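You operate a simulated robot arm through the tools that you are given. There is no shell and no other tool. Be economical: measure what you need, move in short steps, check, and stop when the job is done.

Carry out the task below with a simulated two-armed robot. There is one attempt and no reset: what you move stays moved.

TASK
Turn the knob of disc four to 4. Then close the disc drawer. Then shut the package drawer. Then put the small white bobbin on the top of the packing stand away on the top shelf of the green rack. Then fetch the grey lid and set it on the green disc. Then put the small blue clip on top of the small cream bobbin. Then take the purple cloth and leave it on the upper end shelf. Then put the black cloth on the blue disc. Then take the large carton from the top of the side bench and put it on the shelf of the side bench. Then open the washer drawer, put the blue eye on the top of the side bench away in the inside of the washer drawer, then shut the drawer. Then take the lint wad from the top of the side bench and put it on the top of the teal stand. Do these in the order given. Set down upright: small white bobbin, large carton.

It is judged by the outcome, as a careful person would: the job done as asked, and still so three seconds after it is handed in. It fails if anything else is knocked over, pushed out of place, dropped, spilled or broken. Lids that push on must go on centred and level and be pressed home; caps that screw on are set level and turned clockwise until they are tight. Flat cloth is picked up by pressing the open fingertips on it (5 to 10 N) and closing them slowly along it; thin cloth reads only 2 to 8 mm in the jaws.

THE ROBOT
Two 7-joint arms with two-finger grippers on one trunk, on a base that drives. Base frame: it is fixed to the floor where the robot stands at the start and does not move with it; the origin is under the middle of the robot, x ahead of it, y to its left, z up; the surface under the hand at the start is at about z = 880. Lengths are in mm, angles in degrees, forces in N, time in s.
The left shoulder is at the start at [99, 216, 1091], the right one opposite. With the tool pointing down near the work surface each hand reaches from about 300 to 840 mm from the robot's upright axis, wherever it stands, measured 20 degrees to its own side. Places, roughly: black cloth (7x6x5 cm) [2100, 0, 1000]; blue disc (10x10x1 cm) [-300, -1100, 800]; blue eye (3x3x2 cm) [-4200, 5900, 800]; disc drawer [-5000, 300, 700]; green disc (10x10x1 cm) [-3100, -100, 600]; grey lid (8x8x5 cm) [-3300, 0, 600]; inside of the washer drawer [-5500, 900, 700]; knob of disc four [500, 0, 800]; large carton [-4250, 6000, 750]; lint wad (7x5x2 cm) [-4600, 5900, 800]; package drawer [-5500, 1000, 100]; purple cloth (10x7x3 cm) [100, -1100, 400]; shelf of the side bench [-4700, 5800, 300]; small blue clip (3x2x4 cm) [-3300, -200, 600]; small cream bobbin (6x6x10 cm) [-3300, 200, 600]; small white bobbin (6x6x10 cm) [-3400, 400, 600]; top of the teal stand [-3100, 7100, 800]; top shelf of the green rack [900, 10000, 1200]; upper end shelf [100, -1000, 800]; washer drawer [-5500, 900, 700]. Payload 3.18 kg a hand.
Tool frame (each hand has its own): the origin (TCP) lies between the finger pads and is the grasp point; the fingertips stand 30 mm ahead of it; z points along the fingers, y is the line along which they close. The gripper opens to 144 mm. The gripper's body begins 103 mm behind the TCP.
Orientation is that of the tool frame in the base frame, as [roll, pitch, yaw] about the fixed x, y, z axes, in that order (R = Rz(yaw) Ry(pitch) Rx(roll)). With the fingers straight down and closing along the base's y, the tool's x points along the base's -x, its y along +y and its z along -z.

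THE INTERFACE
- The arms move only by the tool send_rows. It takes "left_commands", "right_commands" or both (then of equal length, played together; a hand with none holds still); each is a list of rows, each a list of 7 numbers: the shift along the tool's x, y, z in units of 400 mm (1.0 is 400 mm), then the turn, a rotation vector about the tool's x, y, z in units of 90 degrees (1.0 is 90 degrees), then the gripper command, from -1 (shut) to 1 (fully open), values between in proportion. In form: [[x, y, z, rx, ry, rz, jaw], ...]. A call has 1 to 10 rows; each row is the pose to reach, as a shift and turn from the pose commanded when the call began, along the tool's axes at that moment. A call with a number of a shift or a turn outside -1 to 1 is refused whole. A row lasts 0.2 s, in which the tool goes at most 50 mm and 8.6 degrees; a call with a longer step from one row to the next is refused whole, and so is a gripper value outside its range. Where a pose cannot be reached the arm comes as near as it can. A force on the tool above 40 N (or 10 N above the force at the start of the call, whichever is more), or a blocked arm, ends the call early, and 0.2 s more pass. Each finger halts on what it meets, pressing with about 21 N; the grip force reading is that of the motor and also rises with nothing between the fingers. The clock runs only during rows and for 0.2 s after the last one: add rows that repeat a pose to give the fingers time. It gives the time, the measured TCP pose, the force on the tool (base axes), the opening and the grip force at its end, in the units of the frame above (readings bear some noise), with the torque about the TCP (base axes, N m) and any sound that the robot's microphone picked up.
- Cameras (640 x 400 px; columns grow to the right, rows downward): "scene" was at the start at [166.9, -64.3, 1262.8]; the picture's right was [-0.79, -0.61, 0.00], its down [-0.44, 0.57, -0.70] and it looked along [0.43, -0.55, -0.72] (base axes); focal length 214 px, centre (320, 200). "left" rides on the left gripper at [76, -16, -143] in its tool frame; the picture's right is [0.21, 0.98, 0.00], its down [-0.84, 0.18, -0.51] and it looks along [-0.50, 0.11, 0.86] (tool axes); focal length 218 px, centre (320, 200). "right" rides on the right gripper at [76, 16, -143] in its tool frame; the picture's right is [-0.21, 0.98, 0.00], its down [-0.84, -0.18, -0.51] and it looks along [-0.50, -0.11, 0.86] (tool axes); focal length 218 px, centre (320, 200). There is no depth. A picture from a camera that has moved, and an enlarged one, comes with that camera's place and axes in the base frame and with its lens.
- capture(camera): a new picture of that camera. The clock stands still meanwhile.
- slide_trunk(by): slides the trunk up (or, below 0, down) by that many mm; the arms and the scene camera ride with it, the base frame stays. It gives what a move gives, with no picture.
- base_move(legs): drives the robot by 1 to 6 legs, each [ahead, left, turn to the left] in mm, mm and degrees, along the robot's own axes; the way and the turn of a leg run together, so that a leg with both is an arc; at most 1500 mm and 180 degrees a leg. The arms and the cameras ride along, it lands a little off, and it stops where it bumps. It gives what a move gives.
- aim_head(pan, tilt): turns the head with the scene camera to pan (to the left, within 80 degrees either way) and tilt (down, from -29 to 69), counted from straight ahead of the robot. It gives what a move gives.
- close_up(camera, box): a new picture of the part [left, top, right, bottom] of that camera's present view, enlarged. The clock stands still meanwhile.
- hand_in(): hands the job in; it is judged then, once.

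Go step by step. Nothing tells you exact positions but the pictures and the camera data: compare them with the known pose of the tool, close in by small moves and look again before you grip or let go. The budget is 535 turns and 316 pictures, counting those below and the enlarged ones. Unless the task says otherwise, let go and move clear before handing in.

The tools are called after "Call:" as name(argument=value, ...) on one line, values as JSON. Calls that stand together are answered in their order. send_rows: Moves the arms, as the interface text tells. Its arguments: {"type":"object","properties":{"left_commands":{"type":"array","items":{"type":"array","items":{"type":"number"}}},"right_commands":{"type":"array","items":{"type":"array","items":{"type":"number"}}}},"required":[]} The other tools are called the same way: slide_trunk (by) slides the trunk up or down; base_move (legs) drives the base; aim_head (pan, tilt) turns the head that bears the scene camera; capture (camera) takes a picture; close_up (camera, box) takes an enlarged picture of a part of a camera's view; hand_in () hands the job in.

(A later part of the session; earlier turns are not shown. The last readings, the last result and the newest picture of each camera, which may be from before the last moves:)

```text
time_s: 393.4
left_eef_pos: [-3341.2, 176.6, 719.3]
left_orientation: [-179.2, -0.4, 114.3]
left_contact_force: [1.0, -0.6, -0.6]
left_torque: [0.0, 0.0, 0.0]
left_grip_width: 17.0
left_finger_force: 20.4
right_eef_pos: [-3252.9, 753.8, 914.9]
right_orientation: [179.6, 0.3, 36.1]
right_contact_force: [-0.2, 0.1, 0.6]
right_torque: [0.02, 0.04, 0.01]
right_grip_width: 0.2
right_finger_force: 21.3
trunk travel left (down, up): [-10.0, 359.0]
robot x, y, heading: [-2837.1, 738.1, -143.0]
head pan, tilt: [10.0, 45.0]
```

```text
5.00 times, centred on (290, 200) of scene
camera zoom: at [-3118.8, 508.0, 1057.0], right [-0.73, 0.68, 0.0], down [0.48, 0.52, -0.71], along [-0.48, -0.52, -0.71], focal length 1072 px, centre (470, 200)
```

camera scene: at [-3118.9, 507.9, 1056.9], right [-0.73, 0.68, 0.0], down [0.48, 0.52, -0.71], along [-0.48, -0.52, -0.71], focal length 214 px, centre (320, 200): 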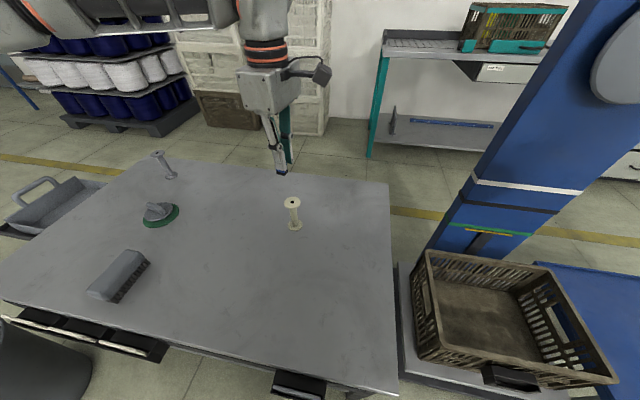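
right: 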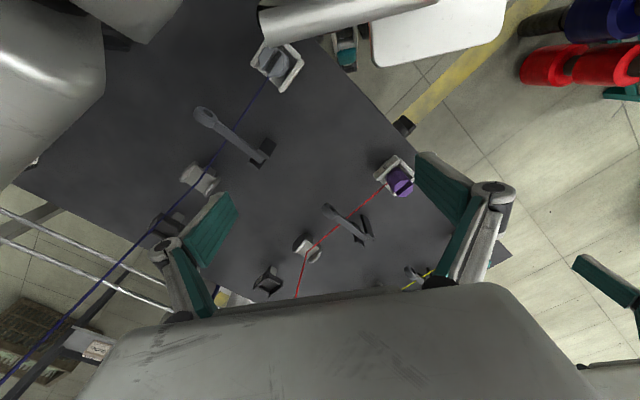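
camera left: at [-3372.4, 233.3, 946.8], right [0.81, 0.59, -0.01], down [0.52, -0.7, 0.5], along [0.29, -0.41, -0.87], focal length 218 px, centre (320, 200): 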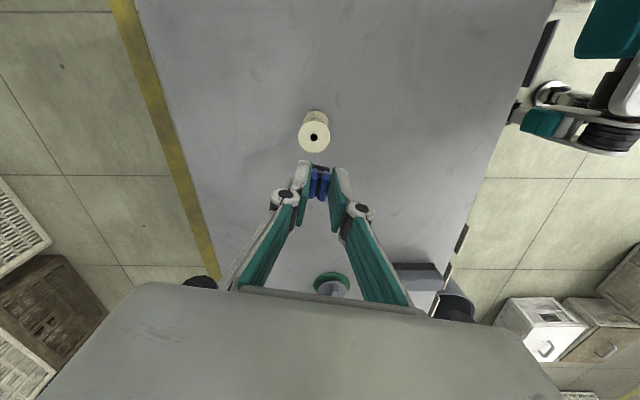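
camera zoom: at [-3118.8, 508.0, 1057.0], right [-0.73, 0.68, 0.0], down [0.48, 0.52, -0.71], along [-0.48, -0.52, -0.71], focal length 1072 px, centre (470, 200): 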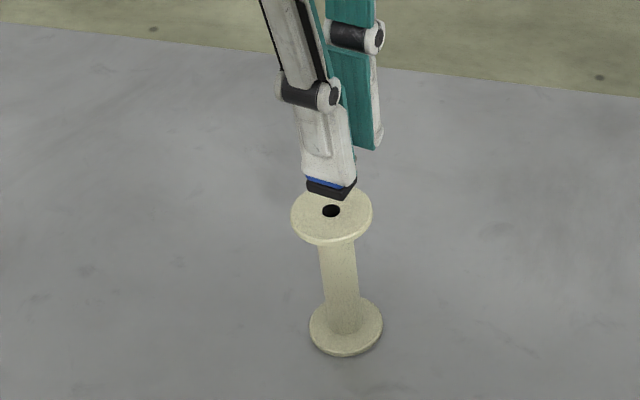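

Call:
send_rows(left_commands=[[0, 0, 0.015, 0, 0, 0, -1], [0, 0, 0.025, 0, 0, 0, -1], [0, 0, 0.032, 0, 0, 0, -1], [0, 0, 0.038, 0, 0, 0, -1], [0, 0, 0.038, 0, 0, 0, -1]])

Call:
close_up(camera="left", box=[260, 120, 380, 220])

Call:
close_up(camera="scene", box=[250, 160, 330, 240])

```text
time_s: 394.6
left_eef_pos: [-3341.4, 175.7, 705.2]
left_orientation: [-179.3, -0.4, 114.1]
left_contact_force: [0.2, -0.2, -0.5]
left_torque: [0.0, 0.0, -0.01]
left_grip_width: 17.1
left_finger_force: 21.5
right_eef_pos: [-3253.1, 752.8, 914.8]
right_orientation: [179.6, 0.3, 36.1]
right_contact_force: [0.3, -0.5, 0.0]
right_torque: [0.04, -0.03, 0.03]
right_grip_width: 0.0
right_finger_force: 20.7
trunk travel left (down, up): [-10.0, 359.0]
robot x, y, heading: [-2838.4, 739.5, -143.0]
head pan, tilt: [10.0, 45.0]
```

```text
4.00 times, centred on (320, 170) of left
camera zoom: at [-3387.7, 239.3, 847.2], right [0.81, 0.59, -0.01], down [0.52, -0.7, 0.5], along [0.29, -0.41, -0.87], focal length 873 px, centre (320, 320)
```

zoom: 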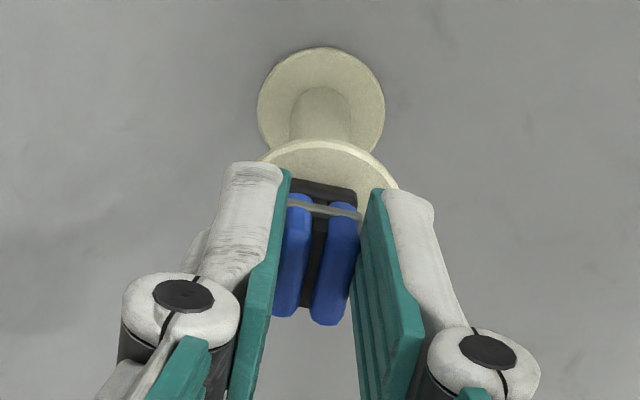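

```text
5.00 times, centred on (290, 200) of scene
camera zoom: at [-3118.8, 508.0, 1057.0], right [-0.73, 0.68, 0.0], down [0.48, 0.52, -0.71], along [-0.48, -0.52, -0.71], focal length 1072 px, centre (470, 200)
```

zoom: 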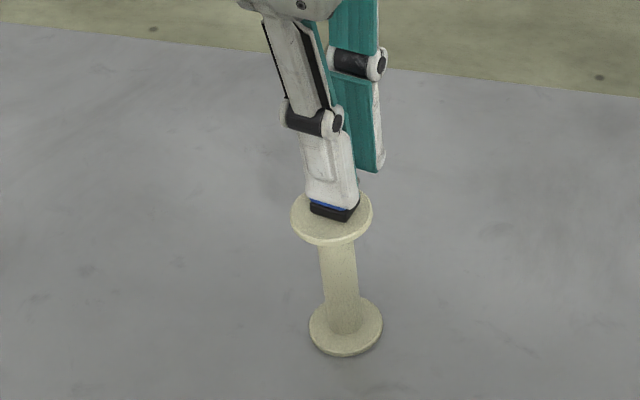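

Call:
send_rows(left_commands=[[0, 0, 0.005, 0, 0, 0, -1], [0, 0, 0.01, 0, 0, 0, -1], [0, 0, 0.015, 0, 0, 0, -1], [0, 0, 0.015, 0, 0, 0, -1]])

Call:
close_up(camera="scene", box=[250, 160, 330, 240])

```text
time_s: 395.6
left_eef_pos: [-3341.7, 177.8, 701.3]
left_orientation: [-178.9, -0.4, 114.2]
left_contact_force: [-0.3, -0.1, 21.6]
left_torque: [-0.2, -0.07, 0.01]
left_grip_width: 17.3
left_finger_force: 21.2
right_eef_pos: [-3252.1, 754.2, 916.3]
right_orientation: [179.5, 0.4, 36.0]
right_contact_force: [-0.1, 0.3, 0.6]
right_torque: [-0.01, 0.03, 0.0]
right_grip_width: 0.0
right_finger_force: 20.7
trunk travel left (down, up): [-10.0, 359.0]
robot x, y, heading: [-2832.0, 737.9, -143.1]
head pan, tilt: [10.0, 45.0]
```

```text
5.00 times, centred on (290, 200) of scene
camera zoom: at [-3117.6, 509.3, 1058.0], right [-0.73, 0.68, 0.0], down [0.48, 0.52, -0.71], along [-0.48, -0.52, -0.71], focal length 1072 px, centre (470, 200)
```

zoom: 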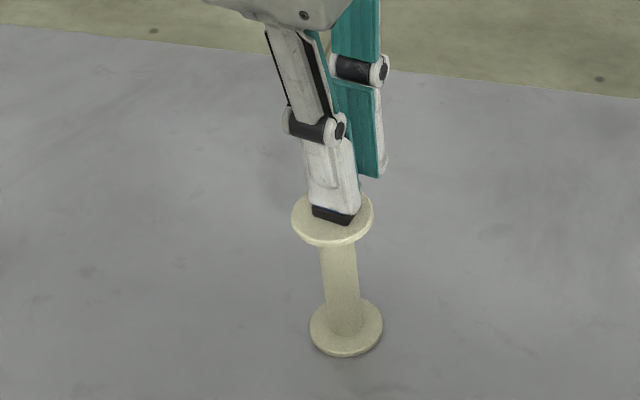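

Contact. Easing off and releasing.

Call:
send_rows(left_commands=[[0, 0, -0.008, 0, 0, 0, -1], [0, 0, -0.008, 0, 0, 0, -0.72], [0, 0, -0.008, 0, 0, 0, -0.6], [0, 0, -0.008, 0, 0, 0, -0.5], [0, 0, -0.008, 0, 0, 0, -0.5]])

Call:
close_up(camera="scene", box=[250, 160, 330, 240])

```text
time_s: 396.8
left_eef_pos: [-3341.2, 176.6, 701.0]
left_orientation: [-179.3, -0.4, 114.2]
left_contact_force: [-0.1, -0.6, -1.0]
left_torque: [-0.01, -0.03, 0.04]
left_grip_width: 36.0
left_finger_force: 0.2
right_eef_pos: [-3252.1, 753.4, 914.4]
right_orientation: [179.5, 0.2, 36.1]
right_contact_force: [0.2, 0.2, -0.3]
right_torque: [0.02, -0.01, -0.05]
right_grip_width: 0.0
right_finger_force: 20.3
trunk travel left (down, up): [-10.0, 359.0]
robot x, y, heading: [-2834.5, 738.0, -142.7]
head pan, tilt: [10.0, 45.0]
```

```text
5.00 times, centred on (290, 200) of scene
camera zoom: at [-3118.9, 508.0, 1056.9], right [-0.73, 0.68, 0.0], down [0.48, 0.52, -0.71], along [-0.48, -0.52, -0.71], focal length 1072 px, centre (470, 200)
```

zoom: 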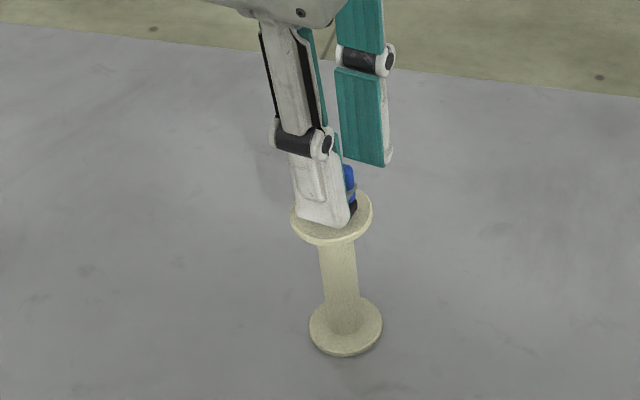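

Released and standing. Lifting straight up.

Call:
send_rows(left_commands=[[0, 0, -0.03, 0, 0, 0, -0.5], [0, 0, -0.08, 0, 0, 0, -0.5], [0, 0, -0.16, 0, 0, 0, -0.5], [0, 0, -0.26, 0, 0, 0, -0.5], [0, 0, -0.36, 0, 0, 0, -0.5], [0, 0, -0.46, 0, 0, 0, -0.5]])

Call:
close_up(camera="scene", box=[250, 160, 330, 240])

```text
time_s: 398.1
left_eef_pos: [-3338.3, 177.3, 886.9]
left_orientation: [-179.2, -0.5, 114.3]
left_contact_force: [-0.9, 0.1, 0.2]
left_torque: [0.02, 0.07, 0.03]
left_grip_width: 36.1
left_finger_force: 0.1
right_eef_pos: [-3252.3, 753.4, 914.5]
right_orientation: [179.5, 0.3, 36.0]
right_contact_force: [-0.1, 0.0, -0.5]
right_torque: [-0.03, 0.0, 0.0]
right_grip_width: 0.0
right_finger_force: 21.0
trunk travel left (down, up): [-10.0, 359.0]
robot x, y, heading: [-2834.6, 739.1, -142.9]
head pan, tilt: [10.0, 45.0]
```

```text
5.00 times, centred on (290, 200) of scene
camera zoom: at [-3118.4, 508.6, 1057.4], right [-0.73, 0.68, 0.0], down [0.48, 0.52, -0.71], along [-0.48, -0.52, -0.71], focal length 1072 px, centre (470, 200)
```

zoom: 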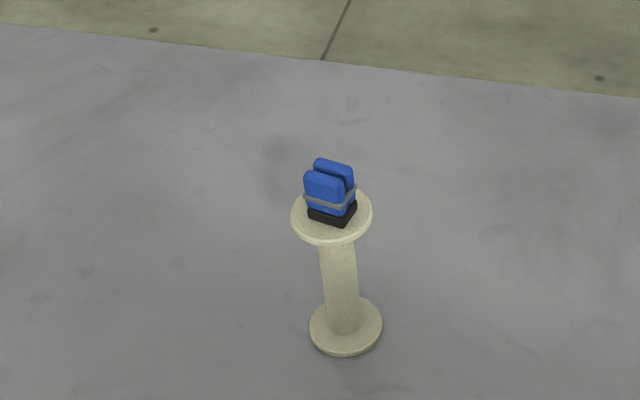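

The clip stands squarely on the cream bobbin. Next is the purple cloth near the creel. I'll back off, restore the trunk and hand, and drive back around the floor crate.

Call:
base_move(legs=[[-330, 0, 0]])

Call:
slide_trunk(by=165)

Call:
send_rows(left_commands=[[0, 0, 0, 0, 0, 0.085, -0.5], [0, 0, 0, 0, 0, 0.17, -0.5], [0, 0, 0, 0, 0, 0.255, -0.5], [0, 0, 0, 0, 0, 0.34, -0.5], [0, 0, 0, 0, 0, 0.425, -0.5], [0, 0, 0, 0, 0, 0.51, -0.5], [0, 0, 0, 0, 0, 0.595, -0.5], [0, 0, 0, 0, 0, 0.68, -0.5], [0, 0, 0, 0, 0, 0.765, -0.5], [0, 0, 0, 0, 0, 0.85, -0.5]])

Call:
capture(camera="scene")

```text
time_s: 400.3
left_eef_pos: [-3080.8, 376.5, 885.5]
left_orientation: [-179.2, -0.4, 113.9]
left_contact_force: [-0.1, -0.7, 0.4]
left_torque: [-0.03, -0.04, 0.01]
left_grip_width: 35.7
left_finger_force: 0.0
right_eef_pos: [-2992.1, 951.2, 914.9]
right_orientation: [179.6, 0.3, 35.8]
right_contact_force: [1.3, 0.2, 0.0]
right_torque: [-0.02, 0.04, -0.03]
right_grip_width: 0.0
right_finger_force: 21.5
trunk travel left (down, up): [-10.0, 359.0]
robot x, y, heading: [-2578.0, 938.7, -143.2]
head pan, tilt: [10.0, 45.0]
```

```text
time_s: 402.2
left_eef_pos: [-3082.9, 375.2, 1046.0]
left_orientation: [-179.5, -0.6, 113.9]
left_contact_force: [-0.5, 0.4, -0.2]
left_torque: [0.02, -0.03, 0.0]
left_grip_width: 36.0
left_finger_force: 0.2
right_eef_pos: [-2992.2, 950.2, 1077.3]
right_orientation: [179.6, 0.1, 35.7]
right_contact_force: [-0.2, -0.7, 0.5]
right_torque: [0.04, -0.01, 0.02]
right_grip_width: 0.0
right_finger_force: 21.5
trunk travel left (down, up): [-175.0, 194.0]
robot x, y, heading: [-2573.7, 937.7, -143.2]
head pan, tilt: [10.0, 45.0]
```

```text
time_s: 404.4
left_eef_pos: [-3039.7, 387.2, 1047.8]
left_orientation: [-178.4, 2.1, 41.2]
left_contact_force: [-0.6, -1.6, 0.1]
left_torque: [0.07, 0.04, -0.02]
left_grip_width: 35.9
left_finger_force: 0.0
left hand out of reach, approached as far as the arm can: row 8, 9, 10
right_eef_pos: [-2992.1, 948.2, 1077.9]
right_orientation: [179.7, 0.2, 35.6]
right_contact_force: [-0.2, 0.2, -0.5]
right_torque: [0.02, -0.02, 0.02]
right_grip_width: 0.2
right_finger_force: 21.1
trunk travel left (down, up): [-175.0, 194.0]
robot x, y, heading: [-2574.9, 936.4, -143.5]
head pan, tilt: [10.0, 45.0]
```

```text
173 pictures are left
camera scene: at [-2727.0, 802.2, 1263.5], right [-0.73, 0.69, 0.0], down [0.48, 0.52, -0.71], along [-0.48, -0.51, -0.71], focal length 214 px, centre (320, 200)
```

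scene: 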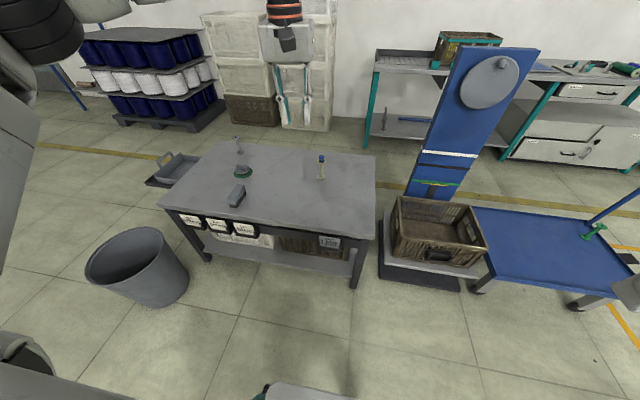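

Call:
send_rows(left_commands=[[0.06, 0, 0, 0.01, 0.01, 0.02, -0.5], [0.12, 0, 0, 0.02, 0.02, 0.04, -0.5], [0.18, 0, 0, 0.02, 0.02, 0.05, -0.5], [0.25, 0, 0, 0.02, 0.02, 0.05, -0.5]])

Call:
base_move(legs=[[-1300, 440, 0], [0, 0, 90.5], [1200, 180, 0]])

Call:
aim_head(pan=-10, tilt=25)

Call:
capture(camera="scene")

```text
time_s: 405.4
left_eef_pos: [-2963.3, 454.8, 1045.2]
left_orientation: [-176.7, 0.5, 36.5]
left_contact_force: [-0.1, 0.3, -0.9]
left_torque: [0.0, -0.01, 0.04]
left_grip_width: 35.8
left_finger_force: 0.1
right_eef_pos: [-2991.7, 951.2, 1080.4]
right_orientation: [179.7, 0.2, 35.8]
right_contact_force: [0.8, -0.8, -1.0]
right_torque: [-0.01, 0.04, 0.0]
right_grip_width: 0.0
right_finger_force: 21.0
trunk travel left (down, up): [-175.0, 194.0]
robot x, y, heading: [-2575.0, 931.4, -143.2]
head pan, tilt: [10.0, 45.0]
```

```text
time_s: 421.7
left_eef_pos: [45.6, 89.7, 1045.5]
left_orientation: [-176.8, 0.4, 126.3]
left_contact_force: [0.3, 0.1, -0.7]
left_torque: [0.0, 0.02, 0.01]
left_grip_width: 36.2
left_finger_force: 0.0
right_eef_pos: [-452.5, 63.4, 1078.4]
right_orientation: [179.7, 0.2, 125.5]
right_contact_force: [0.1, 0.9, 0.8]
right_torque: [0.02, -0.01, 0.02]
right_grip_width: 0.0
right_finger_force: 21.4
trunk travel left (down, up): [-175.0, 194.0]
robot x, y, heading: [-435.5, 481.4, -53.4]
head pan, tilt: [10.0, 45.0]
```

```text
time_s: 422.5
left_eef_pos: [44.8, 89.8, 1045.4]
left_orientation: [-176.6, 0.5, 126.3]
left_contact_force: [0.6, -0.5, 0.0]
left_torque: [-0.02, 0.02, 0.02]
left_grip_width: 36.0
left_finger_force: 0.0
right_eef_pos: [-452.8, 63.7, 1079.5]
right_orientation: [179.6, 0.3, 125.6]
right_contact_force: [-0.8, -0.1, 0.4]
right_torque: [0.04, 0.0, -0.07]
right_grip_width: 0.0
right_finger_force: 21.1
trunk travel left (down, up): [-175.0, 194.0]
robot x, y, heading: [-436.1, 483.8, -53.8]
head pan, tilt: [-10.0, 25.0]
```

```text
172 pictures are left
camera scene: at [-323.8, 302.0, 1294.7], right [-0.89, -0.45, 0.0], down [-0.19, 0.38, -0.91], along [0.4, -0.81, -0.42], focal length 214 px, centre (320, 200)
```

scene: 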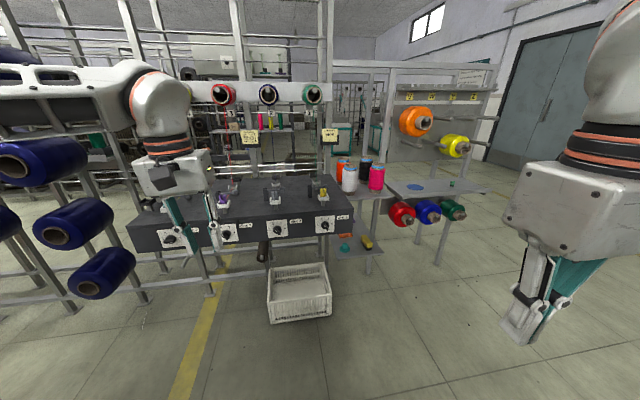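

Call:
close_up(camera="scene", box=[310, 140, 490, 270])

Call:
close_up(camera="scene", box=[140, 210, 240, 260])

```text
3.08 times, centred on (400, 205) of scene
camera zoom: at [-323.8, 302.0, 1294.7], right [-0.89, -0.45, 0.0], down [-0.19, 0.38, -0.91], along [0.4, -0.81, -0.42], focal length 660 px, centre (74, 185)
```

zoom: 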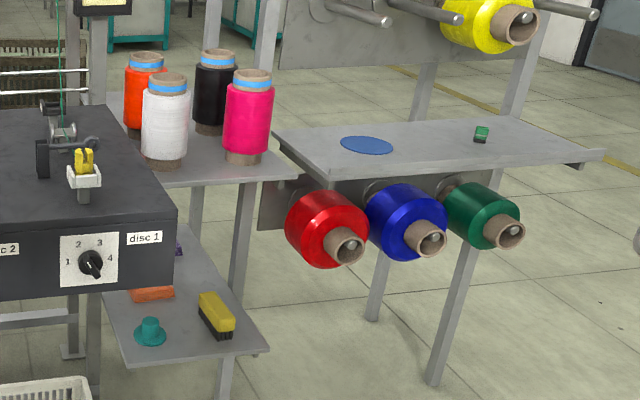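

```text
6.40 times, centred on (190, 235) of scene
camera zoom: at [-323.8, 302.0, 1294.7], right [-0.89, -0.45, 0.0], down [-0.19, 0.38, -0.91], along [0.4, -0.81, -0.42], focal length 1373 px, centre (1152, -24)
```

zoom: 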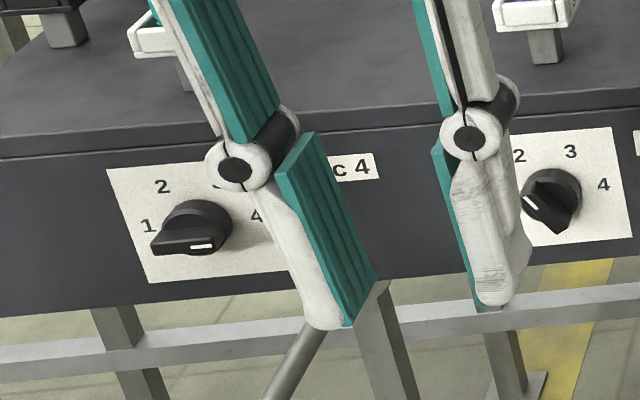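

Knob 4 still reads 4. The purple cloth lies at the back of the low end shelf, under the shelf with the cones. I'll drive in front of the end shelf for a better look.

Call:
base_move(legs=[[400, -600, 0.5]])

Call:
aim_head(pan=0, tilt=35)

Call:
slide_trunk(by=-170)

Call:
capture(camera="scene")

```text
time_s: 426.3
left_eef_pos: [-108.4, -332.0, 1045.0]
left_orientation: [-176.7, 0.4, 126.7]
left_contact_force: [0.0, -1.2, -1.3]
left_torque: [0.04, -0.05, -0.04]
left_grip_width: 36.0
left_finger_force: 0.2
right_eef_pos: [-606.5, -360.5, 1078.0]
right_orientation: [179.6, 0.3, 125.8]
right_contact_force: [0.7, -0.2, 0.0]
right_torque: [0.04, -0.04, 0.0]
right_grip_width: 0.0
right_finger_force: 21.2
trunk travel left (down, up): [-175.0, 194.0]
robot x, y, heading: [-589.5, 59.3, -53.0]
head pan, tilt: [-10.0, 25.0]
stopped in leg 1: the robot was blocked; the commanded pose is now the measured one
```

```text
time_s: 427.0
left_eef_pos: [-107.1, -329.8, 1046.4]
left_orientation: [-176.7, 0.5, 126.7]
left_contact_force: [-1.1, -0.5, 0.2]
left_torque: [-0.01, 0.01, -0.02]
left_grip_width: 35.9
left_finger_force: 0.0
right_eef_pos: [-604.7, -358.8, 1080.5]
right_orientation: [179.7, 0.3, 125.9]
right_contact_force: [-0.5, -0.5, 0.3]
right_torque: [0.02, -0.02, -0.02]
right_grip_width: 0.0
right_finger_force: 21.2
trunk travel left (down, up): [-175.0, 194.0]
robot x, y, heading: [-590.2, 58.1, -53.1]
head pan, tilt: [0.0, 35.0]
```

```text
time_s: 428.9
left_eef_pos: [-107.8, -328.4, 876.9]
left_orientation: [-176.7, 0.6, 126.6]
left_contact_force: [-0.2, 0.3, 0.2]
left_torque: [-0.01, 0.0, -0.01]
left_grip_width: 36.2
left_finger_force: 0.1
right_eef_pos: [-605.3, -358.7, 910.4]
right_orientation: [179.6, 0.4, 126.0]
right_contact_force: [-0.7, -0.2, 0.2]
right_torque: [-0.03, -0.04, 0.03]
right_grip_width: 0.0
right_finger_force: 21.0
trunk travel left (down, up): [-5.0, 364.0]
robot x, y, heading: [-592.9, 55.5, -52.9]
head pan, tilt: [0.0, 35.0]
```

```text
169 pictures are left
camera scene: at [-366.3, -242.1, 1066.2], right [-0.8, -0.6, 0.0], down [-0.34, 0.46, -0.82], along [0.49, -0.66, -0.57], focal length 214 px, centre (320, 200)
```

scene: 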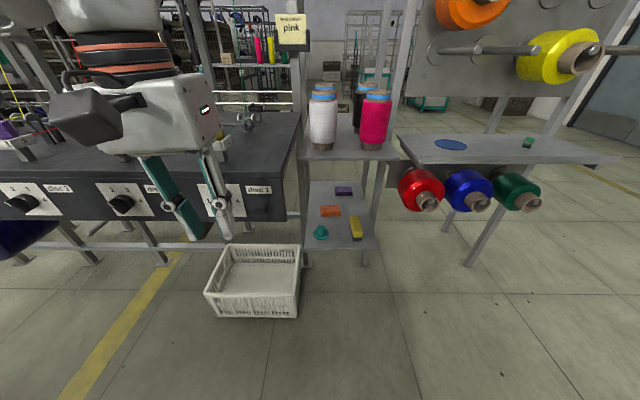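

Call:
close_up(camera="scene", box=[280, 70, 420, 270])

```text
2.00 times, centred on (350, 170) of scene
camera zoom: at [-366.3, -242.1, 1066.2], right [-0.8, -0.6, 0.0], down [-0.34, 0.46, -0.82], along [0.49, -0.66, -0.57], focal length 429 px, centre (260, 260)
```

zoom: 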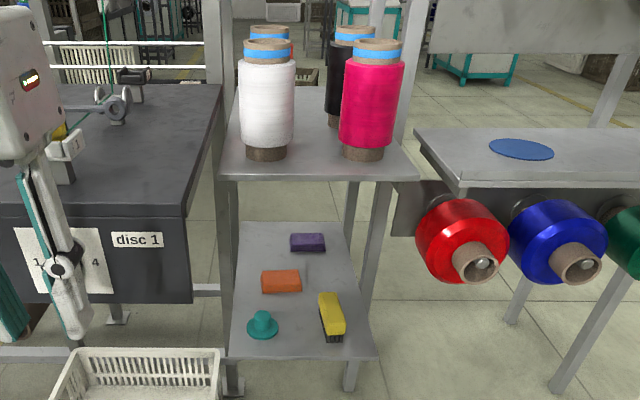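

The purple cloth is a folded pad deep at the back of the lower shelf, nearer its rear edge. I'll look right to see whether I can get around behind.

Call:
aim_head(pan=-60, tilt=25)

Call:
capture(camera="scene")

Call:
aim_head(pan=-15, tilt=15)

Call:
capture(camera="scene")

```text
time_s: 430.2
left_eef_pos: [-107.2, -328.7, 875.8]
left_orientation: [-176.6, 0.4, 126.7]
left_contact_force: [-0.9, -0.2, -0.6]
left_torque: [0.03, 0.03, 0.01]
left_grip_width: 36.1
left_finger_force: 0.0
right_eef_pos: [-605.4, -359.1, 908.8]
right_orientation: [179.6, 0.2, 125.9]
right_contact_force: [1.1, 0.5, -0.8]
right_torque: [-0.01, 0.0, -0.02]
right_grip_width: 0.0
right_finger_force: 20.7
trunk travel left (down, up): [-5.0, 364.0]
robot x, y, heading: [-587.9, 59.2, -53.3]
head pan, tilt: [-60.0, 25.0]
```

```text
167 pictures are left
camera scene: at [-454.8, -256.8, 1081.5], right [-0.92, 0.39, 0.0], down [0.17, 0.39, -0.91], along [-0.36, -0.83, -0.42], focal length 214 px, centre (320, 200)
```

scene: 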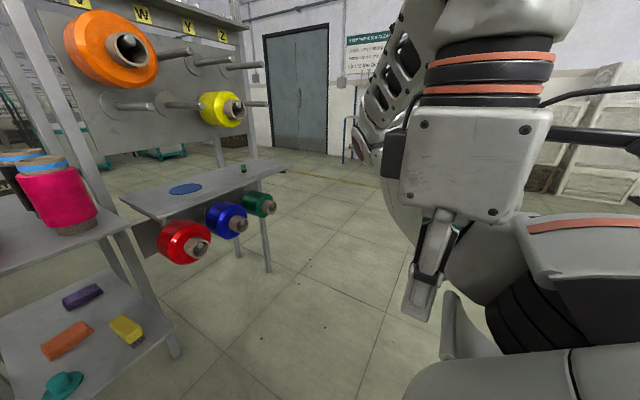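

```text
time_s: 431.3
left_eef_pos: [-105.7, -329.3, 876.0]
left_orientation: [-176.7, 0.5, 126.6]
left_contact_force: [0.1, 0.2, -0.8]
left_torque: [0.0, -0.02, -0.04]
left_grip_width: 36.2
left_finger_force: 0.0
right_eef_pos: [-605.0, -358.1, 909.7]
right_orientation: [179.6, 0.2, 125.9]
right_contact_force: [-0.1, 0.4, -0.1]
right_torque: [-0.02, 0.01, -0.03]
right_grip_width: 0.1
right_finger_force: 21.4
trunk travel left (down, up): [-5.0, 364.0]
robot x, y, heading: [-586.6, 56.1, -52.8]
head pan, tilt: [-15.0, 15.0]
```

```text
166 pictures are left
camera scene: at [-384.0, -258.9, 1097.7], right [-0.93, -0.37, 0.0], down [-0.1, 0.24, -0.97], along [0.36, -0.9, -0.26], focal length 214 px, centre (320, 200)
```

scene: 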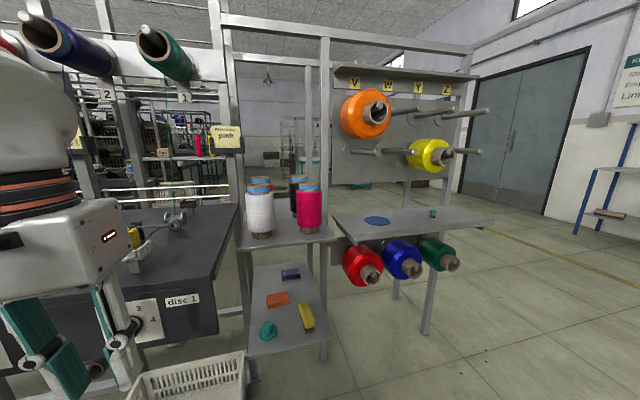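

Both the space right of the board and the floor behind it look open. I'll go forward clear of the boxes, then right around the board.

Call:
slide_trunk(by=170)

Call:
base_move(legs=[[350, 0, 0], [0, -850, 0], [0, -800, 0]])

Call:
capture(camera="scene")

```text
time_s: 433.2
left_eef_pos: [-106.6, -330.3, 1044.2]
left_orientation: [-176.6, 0.3, 126.7]
left_contact_force: [1.3, 0.3, 0.3]
left_torque: [0.03, 0.03, 0.0]
left_grip_width: 36.1
left_finger_force: 0.0
right_eef_pos: [-604.5, -358.5, 1078.4]
right_orientation: [179.6, 0.2, 125.9]
right_contact_force: [1.0, 0.2, 0.3]
right_torque: [0.04, -0.02, -0.04]
right_grip_width: 0.0
right_finger_force: 20.7
trunk travel left (down, up): [-175.0, 194.0]
robot x, y, heading: [-587.8, 53.9, -53.1]
head pan, tilt: [-15.0, 15.0]
```

```text
time_s: 440.8
left_eef_pos: [-424.5, -1001.8, 1044.3]
left_orientation: [-176.7, 0.1, 127.3]
left_contact_force: [-0.2, 0.2, 1.3]
left_torque: [-0.01, 0.03, 0.01]
left_grip_width: 36.0
left_finger_force: 0.1
right_eef_pos: [-924.0, -1032.5, 1080.0]
right_orientation: [179.6, 0.3, 125.7]
right_contact_force: [-0.3, 0.0, -0.2]
right_torque: [-0.02, 0.0, -0.02]
right_grip_width: 0.0
right_finger_force: 21.2
trunk travel left (down, up): [-175.0, 194.0]
robot x, y, heading: [-908.7, -616.9, -53.3]
head pan, tilt: [-15.0, 15.0]
stopped in leg 2: the force on the tool passed its limit at 47 N (the readings are from after the stop); the commanded pose is now the measured one
```

```text
165 pictures are left
camera scene: at [-803.3, -797.5, 1311.0], right [-0.93, -0.37, 0.0], down [-0.1, 0.24, -0.97], along [0.36, -0.9, -0.26], focal length 214 px, centre (320, 200)
```

scene: 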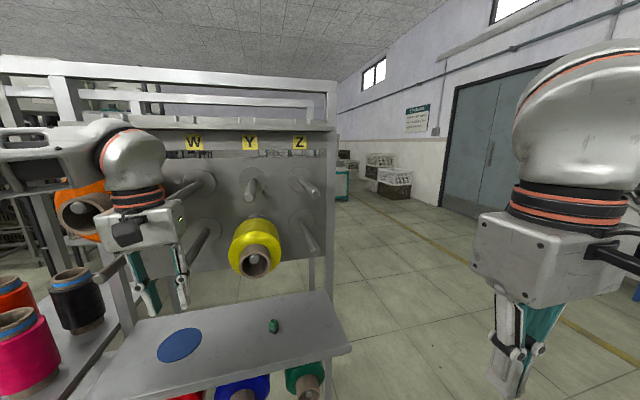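

The left hand touched a spool peg and stopped. I'll back up and continue right with more clearance.

Call:
base_move(legs=[[-130, 0, 0], [0, -550, 0], [0, -450, 0]])

Call:
capture(camera="scene")

```text
time_s: 451.0
left_eef_pos: [-1303.0, -1491.4, 1045.0]
left_orientation: [-176.8, 0.2, 127.0]
left_contact_force: [0.0, 0.3, 0.6]
left_torque: [0.02, -0.02, -0.01]
left_grip_width: 35.8
left_finger_force: 0.2
right_eef_pos: [-1802.3, -1519.3, 1080.3]
right_orientation: [179.5, 0.3, 125.6]
right_contact_force: [0.9, -0.7, -0.9]
right_torque: [0.01, 0.02, 0.03]
right_grip_width: 0.0
right_finger_force: 20.9
trunk travel left (down, up): [-175.0, 194.0]
robot x, y, heading: [-1782.7, -1104.0, -53.7]
head pan, tilt: [-15.0, 15.0]
```

```text
164 pictures are left
camera scene: at [-1681.0, -1285.6, 1311.0], right [-0.93, -0.36, 0.0], down [-0.09, 0.24, -0.97], along [0.35, -0.9, -0.26], focal length 214 px, centre (320, 200)
```

scene: 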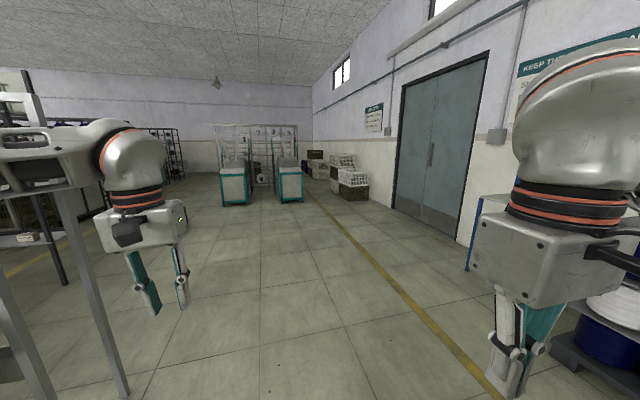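

Call:
base_move(legs=[[300, -170, 0.8], [1400, 0, 0], [250, 0, 0], [0, 0, 90]])

Call:
capture(camera="scene")

```text
time_s: 465.0
left_eef_pos: [-370.2, -2307.1, 1043.7]
left_orientation: [-176.8, 0.1, -145.6]
left_contact_force: [-0.1, -0.2, 0.2]
left_torque: [-0.02, 0.02, 0.03]
left_grip_width: 35.7
left_finger_force: 0.0
right_eef_pos: [-364.5, -2807.7, 1079.9]
right_orientation: [179.5, 0.3, -147.0]
right_contact_force: [1.2, -0.5, -0.1]
right_torque: [0.0, 0.0, 0.0]
right_grip_width: 0.0
right_finger_force: 20.4
trunk travel left (down, up): [-175.0, 194.0]
robot x, y, heading: [-778.4, -2771.8, 33.8]
head pan, tilt: [-15.0, 15.0]
```

```text
163 pictures are left
camera scene: at [-594.3, -2675.8, 1311.0], right [0.32, -0.95, 0.0], down [-0.24, -0.08, -0.97], along [0.91, 0.31, -0.26], focal length 214 px, centre (320, 200)
```

scene: 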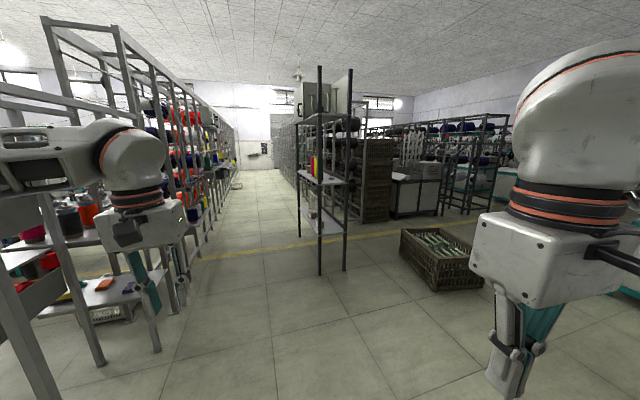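

The rear of the end shelf is on my left and I can see the purple cloth from here. I'll drive along behind it and turn to face it.

Call:
base_move(legs=[[0, 0, 3.1], [1000, -20, 0], [680, 0, 0], [0, 0, 90]])

Call:
aim_head(pan=0, tilt=40)

Call:
capture(camera="scene")

```text
time_s: 474.0
left_eef_pos: [974.1, -1317.8, 1048.7]
left_orientation: [-176.7, 0.5, -143.9]
left_contact_force: [0.1, -0.4, 0.1]
left_torque: [-0.01, 0.01, -0.03]
left_grip_width: 36.0
left_finger_force: 0.1
right_eef_pos: [995.7, -1820.2, 1084.8]
right_orientation: [179.3, 1.2, -146.1]
right_contact_force: [0.2, 0.3, -0.6]
right_torque: [0.0, 0.0, -0.02]
right_grip_width: 0.0
right_finger_force: 20.9
trunk travel left (down, up): [-175.0, 194.0]
robot x, y, heading: [582.9, -1794.4, 35.3]
head pan, tilt: [-15.0, 15.0]
stopped in leg 3: the robot was blocked; the commanded pose is now the measured one
```

```text
time_s: 474.9
left_eef_pos: [972.6, -1319.6, 1050.4]
left_orientation: [-176.5, 0.5, -143.9]
left_contact_force: [0.1, 0.3, -0.1]
left_torque: [0.03, 0.03, 0.05]
left_grip_width: 35.9
left_finger_force: 0.1
right_eef_pos: [995.1, -1820.5, 1084.1]
right_orientation: [179.3, 1.1, -145.9]
right_contact_force: [0.6, 0.0, 0.3]
right_torque: [-0.02, -0.03, -0.02]
right_grip_width: 0.0
right_finger_force: 20.8
trunk travel left (down, up): [-175.0, 194.0]
robot x, y, heading: [586.3, -1788.2, 35.9]
head pan, tilt: [0.0, 40.0]
```

```text
162 pictures are left
camera scene: at [740.2, -1678.1, 1273.5], right [0.58, -0.81, 0.0], down [-0.52, -0.37, -0.77], along [0.63, 0.45, -0.64], focal length 214 px, centre (320, 200)
```

scene: 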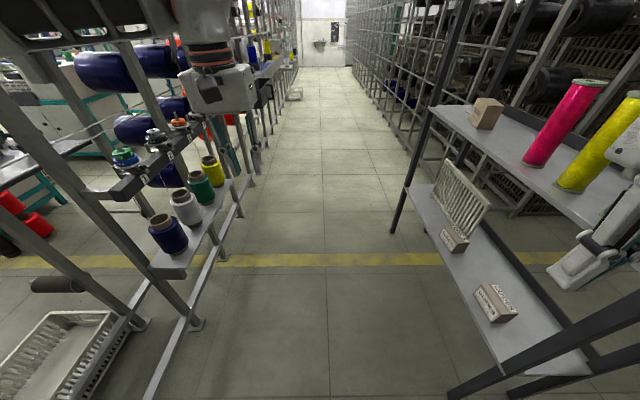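

Call:
base_move(legs=[[-60, -20, 0], [0, 0, 91]])

Call:
capture(camera="scene")

```text
time_s: 476.8
left_eef_pos: [880.6, -1328.6, 1047.3]
left_orientation: [-176.6, 0.5, -137.3]
left_contact_force: [-0.3, 0.0, -0.5]
left_torque: [-0.01, 0.03, 0.03]
left_grip_width: 36.2
left_finger_force: 0.0
right_eef_pos: [964.1, -1826.9, 1085.0]
right_orientation: [178.7, 1.3, -140.5]
right_contact_force: [1.2, -0.2, -0.4]
right_torque: [-0.03, -0.02, 0.01]
right_grip_width: 0.1
right_finger_force: 20.6
trunk travel left (down, up): [-175.0, 194.0]
robot x, y, heading: [548.0, -1846.5, 42.2]
head pan, tilt: [0.0, 40.0]
stopped in leg 2: the robot was blocked; the commanded pose is now the measured one
```

```text
161 pictures are left
camera scene: at [690.9, -1711.3, 1272.5], right [0.67, -0.74, 0.0], down [-0.47, -0.43, -0.77], along [0.57, 0.52, -0.64], focal length 214 px, centre (320, 200)
```

scene: 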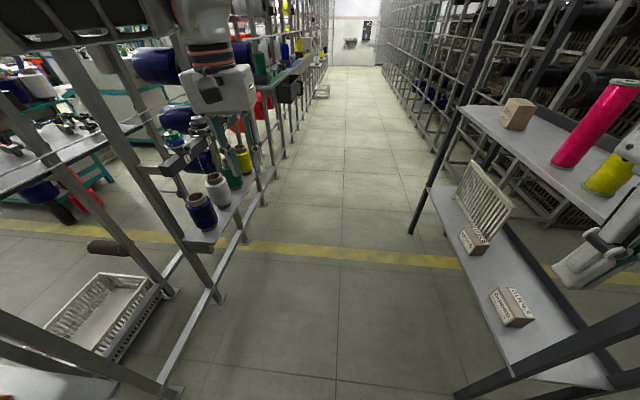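

Call:
base_move(legs=[[-500, 80, -5]])

Call:
aim_head(pan=-50, tilt=25)

Call:
capture(camera="scene")

Call:
aim_head(pan=65, tilt=30)

Call:
capture(camera="scene")

```text
time_s: 479.8
left_eef_pos: [495.9, -1615.9, 1045.6]
left_orientation: [-176.7, 0.1, -142.5]
left_contact_force: [0.1, -0.2, 0.6]
left_torque: [0.02, 0.0, -0.03]
left_grip_width: 36.1
left_finger_force: 0.2
right_eef_pos: [532.7, -2120.8, 1080.7]
right_orientation: [178.8, 0.7, -145.6]
right_contact_force: [-0.9, -0.4, 0.2]
right_torque: [0.01, -0.02, 0.01]
right_grip_width: 0.1
right_finger_force: 21.5
trunk travel left (down, up): [-175.0, 194.0]
robot x, y, heading: [113.7, -2099.1, 37.3]
head pan, tilt: [0.0, 40.0]
```

```text
time_s: 480.9
left_eef_pos: [497.7, -1617.1, 1044.2]
left_orientation: [-176.7, 0.1, -142.4]
left_contact_force: [-0.2, -0.1, -0.5]
left_torque: [0.01, -0.02, 0.01]
left_grip_width: 35.9
left_finger_force: 0.1
right_eef_pos: [533.3, -2120.2, 1081.5]
right_orientation: [178.7, 0.7, -145.6]
right_contact_force: [-0.4, -0.1, -0.7]
right_torque: [-0.02, -0.02, -0.03]
right_grip_width: 0.0
right_finger_force: 20.7
trunk travel left (down, up): [-175.0, 194.0]
robot x, y, heading: [112.5, -2098.3, 37.1]
head pan, tilt: [-50.0, 25.0]
```

```text
160 pictures are left
camera scene: at [295.7, -2052.7, 1294.7], right [-0.22, -0.97, 0.0], down [-0.41, 0.09, -0.91], along [0.88, -0.2, -0.42], focal length 214 px, centre (320, 200)
```

scene: 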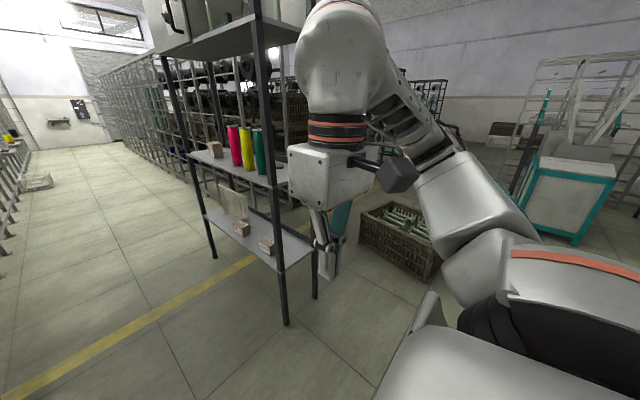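

```text
time_s: 482.9
left_eef_pos: [496.8, -1615.9, 1044.6]
left_orientation: [-176.8, 0.1, -142.5]
left_contact_force: [-0.3, -0.2, 0.3]
left_torque: [0.01, -0.02, 0.02]
left_grip_width: 36.2
left_finger_force: 0.0
right_eef_pos: [532.7, -2120.0, 1082.1]
right_orientation: [178.6, 0.7, -145.7]
right_contact_force: [0.1, 0.1, 0.3]
right_torque: [-0.01, 0.01, 0.05]
right_grip_width: 0.2
right_finger_force: 21.3
trunk travel left (down, up): [-175.0, 194.0]
robot x, y, heading: [112.2, -2099.9, 37.2]
head pan, tilt: [65.0, 30.0]
```

```text
159 pictures are left
camera scene: at [187.2, -1943.5, 1286.8], right [0.98, 0.21, 0.0], down [0.1, -0.49, -0.87], along [-0.18, 0.85, -0.5], focal length 214 px, centre (320, 200)
```

scene: 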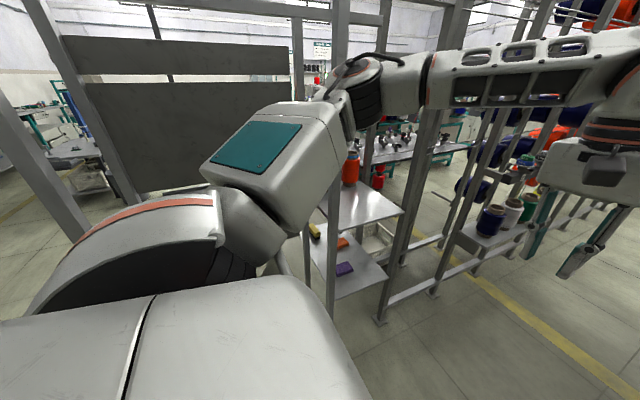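

Clear view now. I'll turn here to face the shelf's rear and line up so the right hand can reach in.

Call:
base_move(legs=[[0, 0, 90], [-50, -400, 0]])

Call:
aim_head(pan=-10, tilt=40)

Call:
capture(camera="scene")

```text
time_s: 486.7
left_eef_pos: [-323.3, -1673.0, 1046.0]
left_orientation: [-176.7, 0.7, -60.0]
left_contact_force: [9.5, 10.0, 5.3]
left_torque: [-1.65, 1.75, -0.39]
left_grip_width: 35.8
left_finger_force: 0.1
right_eef_pos: [167.4, -1682.6, 1081.3]
right_orientation: [178.6, 0.7, -60.4]
right_contact_force: [0.8, 0.4, -1.2]
right_torque: [-0.02, 0.01, 0.0]
right_grip_width: 0.0
right_finger_force: 21.6
trunk travel left (down, up): [-175.0, 194.0]
robot x, y, heading: [112.5, -2100.6, 122.2]
head pan, tilt: [65.0, 30.0]
stopped in leg 1: the force on the tool passed its limit at 125 N (the readings are from after the stop); the commanded pose is now the measured one
```

```text
time_s: 488.2
left_eef_pos: [-322.8, -1673.7, 1046.1]
left_orientation: [-176.8, 0.7, -59.8]
left_contact_force: [21.7, 15.6, 7.4]
left_torque: [-2.77, 4.04, -0.5]
left_grip_width: 35.9
left_finger_force: 0.0
right_eef_pos: [168.8, -1682.0, 1080.1]
right_orientation: [178.6, 0.6, -60.2]
right_contact_force: [1.0, 0.7, -0.4]
right_torque: [-0.02, -0.01, 0.01]
right_grip_width: 0.0
right_finger_force: 20.7
trunk travel left (down, up): [-175.0, 194.0]
robot x, y, heading: [112.9, -2100.8, 122.2]
head pan, tilt: [-10.0, 40.0]
```

```text
158 pictures are left
camera scene: at [20.9, -1922.3, 1271.4], right [0.93, 0.38, 0.0], down [0.24, -0.6, -0.77], along [-0.29, 0.71, -0.64], focal length 214 px, centre (320, 200)
```

scene: 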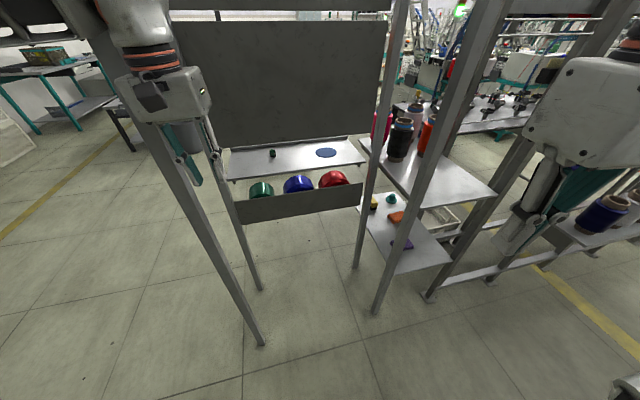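

The left hand touched the frame post. I'll back straight off and check.

Call:
base_move(legs=[[-170, 0, 0], [0, 0, 4.7]])

Call:
capture(camera="scene")

```text
time_s: 488.9
left_eef_pos: [-320.6, -1677.4, 1047.0]
left_orientation: [-176.5, 0.8, -60.2]
left_contact_force: [5.2, 4.0, 0.8]
left_torque: [-0.57, 1.03, -0.1]
left_grip_width: 35.8
left_finger_force: 0.1
right_eef_pos: [171.8, -1688.2, 1081.7]
right_orientation: [178.7, 0.6, -60.3]
right_contact_force: [-0.1, -0.5, -1.1]
right_torque: [-0.04, 0.03, 0.01]
right_grip_width: 0.0
right_finger_force: 21.0
trunk travel left (down, up): [-175.0, 194.0]
robot x, y, heading: [119.0, -2106.4, 122.2]
head pan, tilt: [-10.0, 40.0]
stopped in leg 1: the force on the tool passed its limit at 48 N (the readings are from after the stop); the commanded pose is now the measured one
```

```text
157 pictures are left
camera scene: at [21.9, -1928.0, 1271.4], right [0.93, 0.38, 0.0], down [0.24, -0.6, -0.77], along [-0.29, 0.71, -0.64], focal length 214 px, centre (320, 200)
```

scene: 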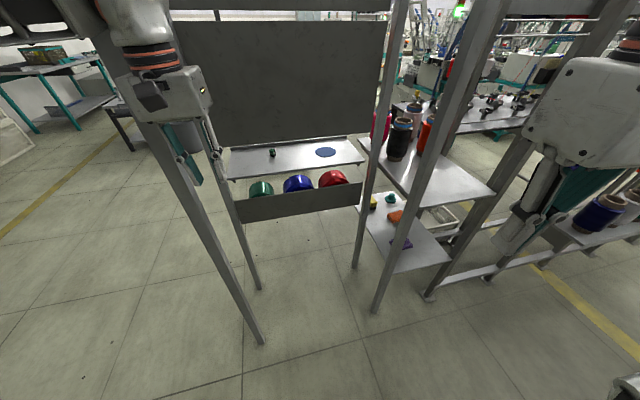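

Call:
base_move(legs=[[0, -60, 0]])

Call:
capture(camera="scene")

```text
time_s: 490.1
left_eef_pos: [-270.2, -1645.8, 1046.8]
left_orientation: [-176.6, 0.8, -60.1]
left_contact_force: [0.0, -1.0, 0.4]
left_torque: [0.01, 0.0, 0.02]
left_grip_width: 35.9
left_finger_force: 0.1
right_eef_pos: [221.3, -1657.2, 1081.4]
right_orientation: [178.7, 0.7, -60.3]
right_contact_force: [0.1, 0.0, 0.3]
right_torque: [-0.02, 0.01, -0.01]
right_grip_width: 0.0
right_finger_force: 20.8
trunk travel left (down, up): [-175.0, 194.0]
robot x, y, heading: [167.6, -2074.3, 122.1]
head pan, tilt: [-10.0, 40.0]
```

```text
156 pictures are left
camera scene: at [72.2, -1896.2, 1271.4], right [0.93, 0.38, 0.0], down [0.24, -0.6, -0.77], along [-0.29, 0.71, -0.64], focal length 214 px, centre (320, 200)
```

scene: 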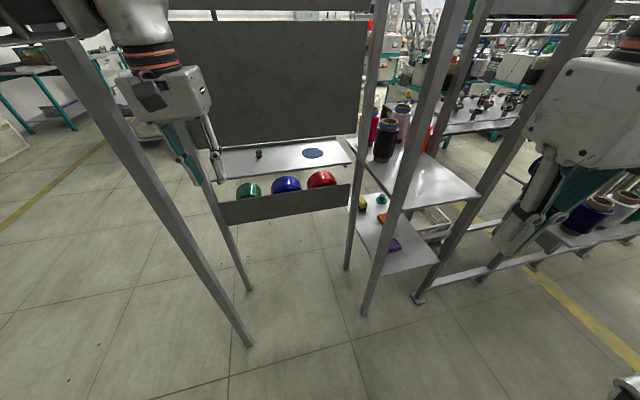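

Call:
base_move(legs=[[-130, 0, 0], [0, -340, 4.8]])

Call:
aim_head(pan=-10, tilt=45)

Call:
capture(camera="scene")

```text
time_s: 494.6
left_eef_pos: [42.2, -1604.0, 1046.6]
left_orientation: [-176.5, 0.8, -55.2]
left_contact_force: [0.0, 0.0, 0.6]
left_torque: [-0.04, 0.0, -0.02]
left_grip_width: 36.1
left_finger_force: 0.0
right_eef_pos: [533.0, -1572.4, 1081.6]
right_orientation: [178.8, 0.7, -55.4]
right_contact_force: [0.6, 0.7, -0.4]
right_torque: [0.01, 0.0, -0.04]
right_grip_width: 0.0
right_finger_force: 20.9
trunk travel left (down, up): [-175.0, 194.0]
robot x, y, heading: [511.8, -1991.6, 127.0]
head pan, tilt: [-10.0, 40.0]
```

```text
time_s: 495.2
left_eef_pos: [41.5, -1603.5, 1047.2]
left_orientation: [-176.6, 0.8, -55.2]
left_contact_force: [-0.5, -0.2, -0.2]
left_torque: [-0.02, 0.01, 0.0]
left_grip_width: 36.2
left_finger_force: 0.0
right_eef_pos: [532.3, -1572.5, 1081.4]
right_orientation: [178.6, 0.7, -55.5]
right_contact_force: [-0.1, 0.1, -0.2]
right_torque: [0.0, 0.0, 0.0]
right_grip_width: 0.0
right_finger_force: 21.1
trunk travel left (down, up): [-175.0, 194.0]
robot x, y, heading: [515.4, -1993.7, 127.0]
head pan, tilt: [-10.0, 45.0]
```

```text
155 pictures are left
camera scene: at [406.1, -1827.1, 1264.2], right [0.89, 0.45, 0.0], down [0.32, -0.63, -0.71], along [-0.32, 0.63, -0.71], focal length 214 px, centre (320, 200)
```

scene: 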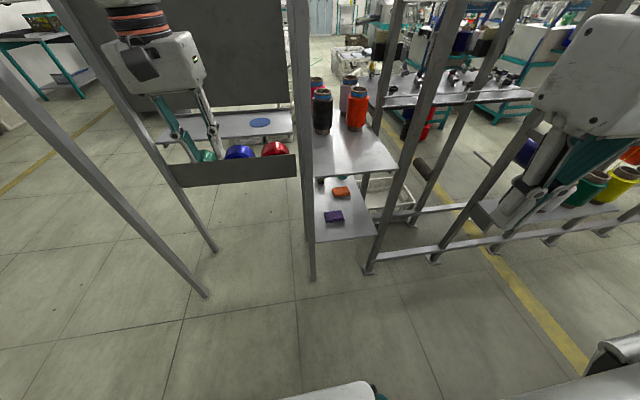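

The rear opening gives good access, and the upper shelf has free space on this side too. A close look at the cloth, then I'll lower the trunk.

Call:
close_up(camera="scene", box=[295, 90, 405, 250])

Call:
slide_trunk(by=-170)

```text
2.50 times, centred on (350, 170) of scene
camera zoom: at [406.1, -1827.1, 1264.2], right [0.89, 0.45, 0.0], down [0.32, -0.63, -0.71], along [-0.32, 0.63, -0.71], focal length 536 px, centre (245, 275)
```

zoom: 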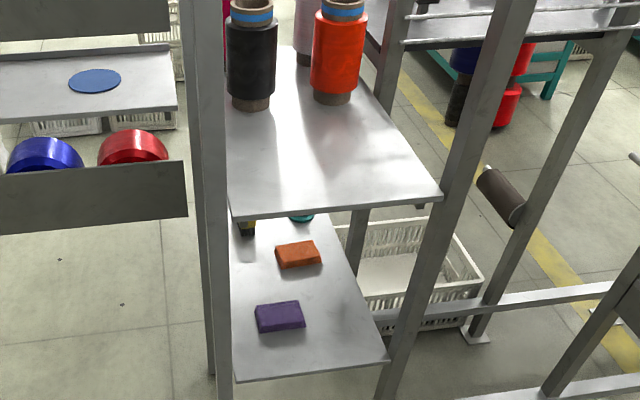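

```text
time_s: 497.1
left_eef_pos: [43.2, -1603.5, 879.1]
left_orientation: [-176.6, 1.1, -55.3]
left_contact_force: [0.3, 0.3, 0.0]
left_torque: [-0.01, 0.01, -0.01]
left_grip_width: 35.7
left_finger_force: 0.1
right_eef_pos: [533.5, -1573.4, 911.8]
right_orientation: [178.7, 0.8, -55.4]
right_contact_force: [0.4, 0.4, 0.6]
right_torque: [-0.01, 0.01, 0.03]
right_grip_width: 0.0
right_finger_force: 21.1
trunk travel left (down, up): [-5.0, 364.0]
robot x, y, heading: [514.5, -1995.6, 126.9]
head pan, tilt: [-10.0, 45.0]
```

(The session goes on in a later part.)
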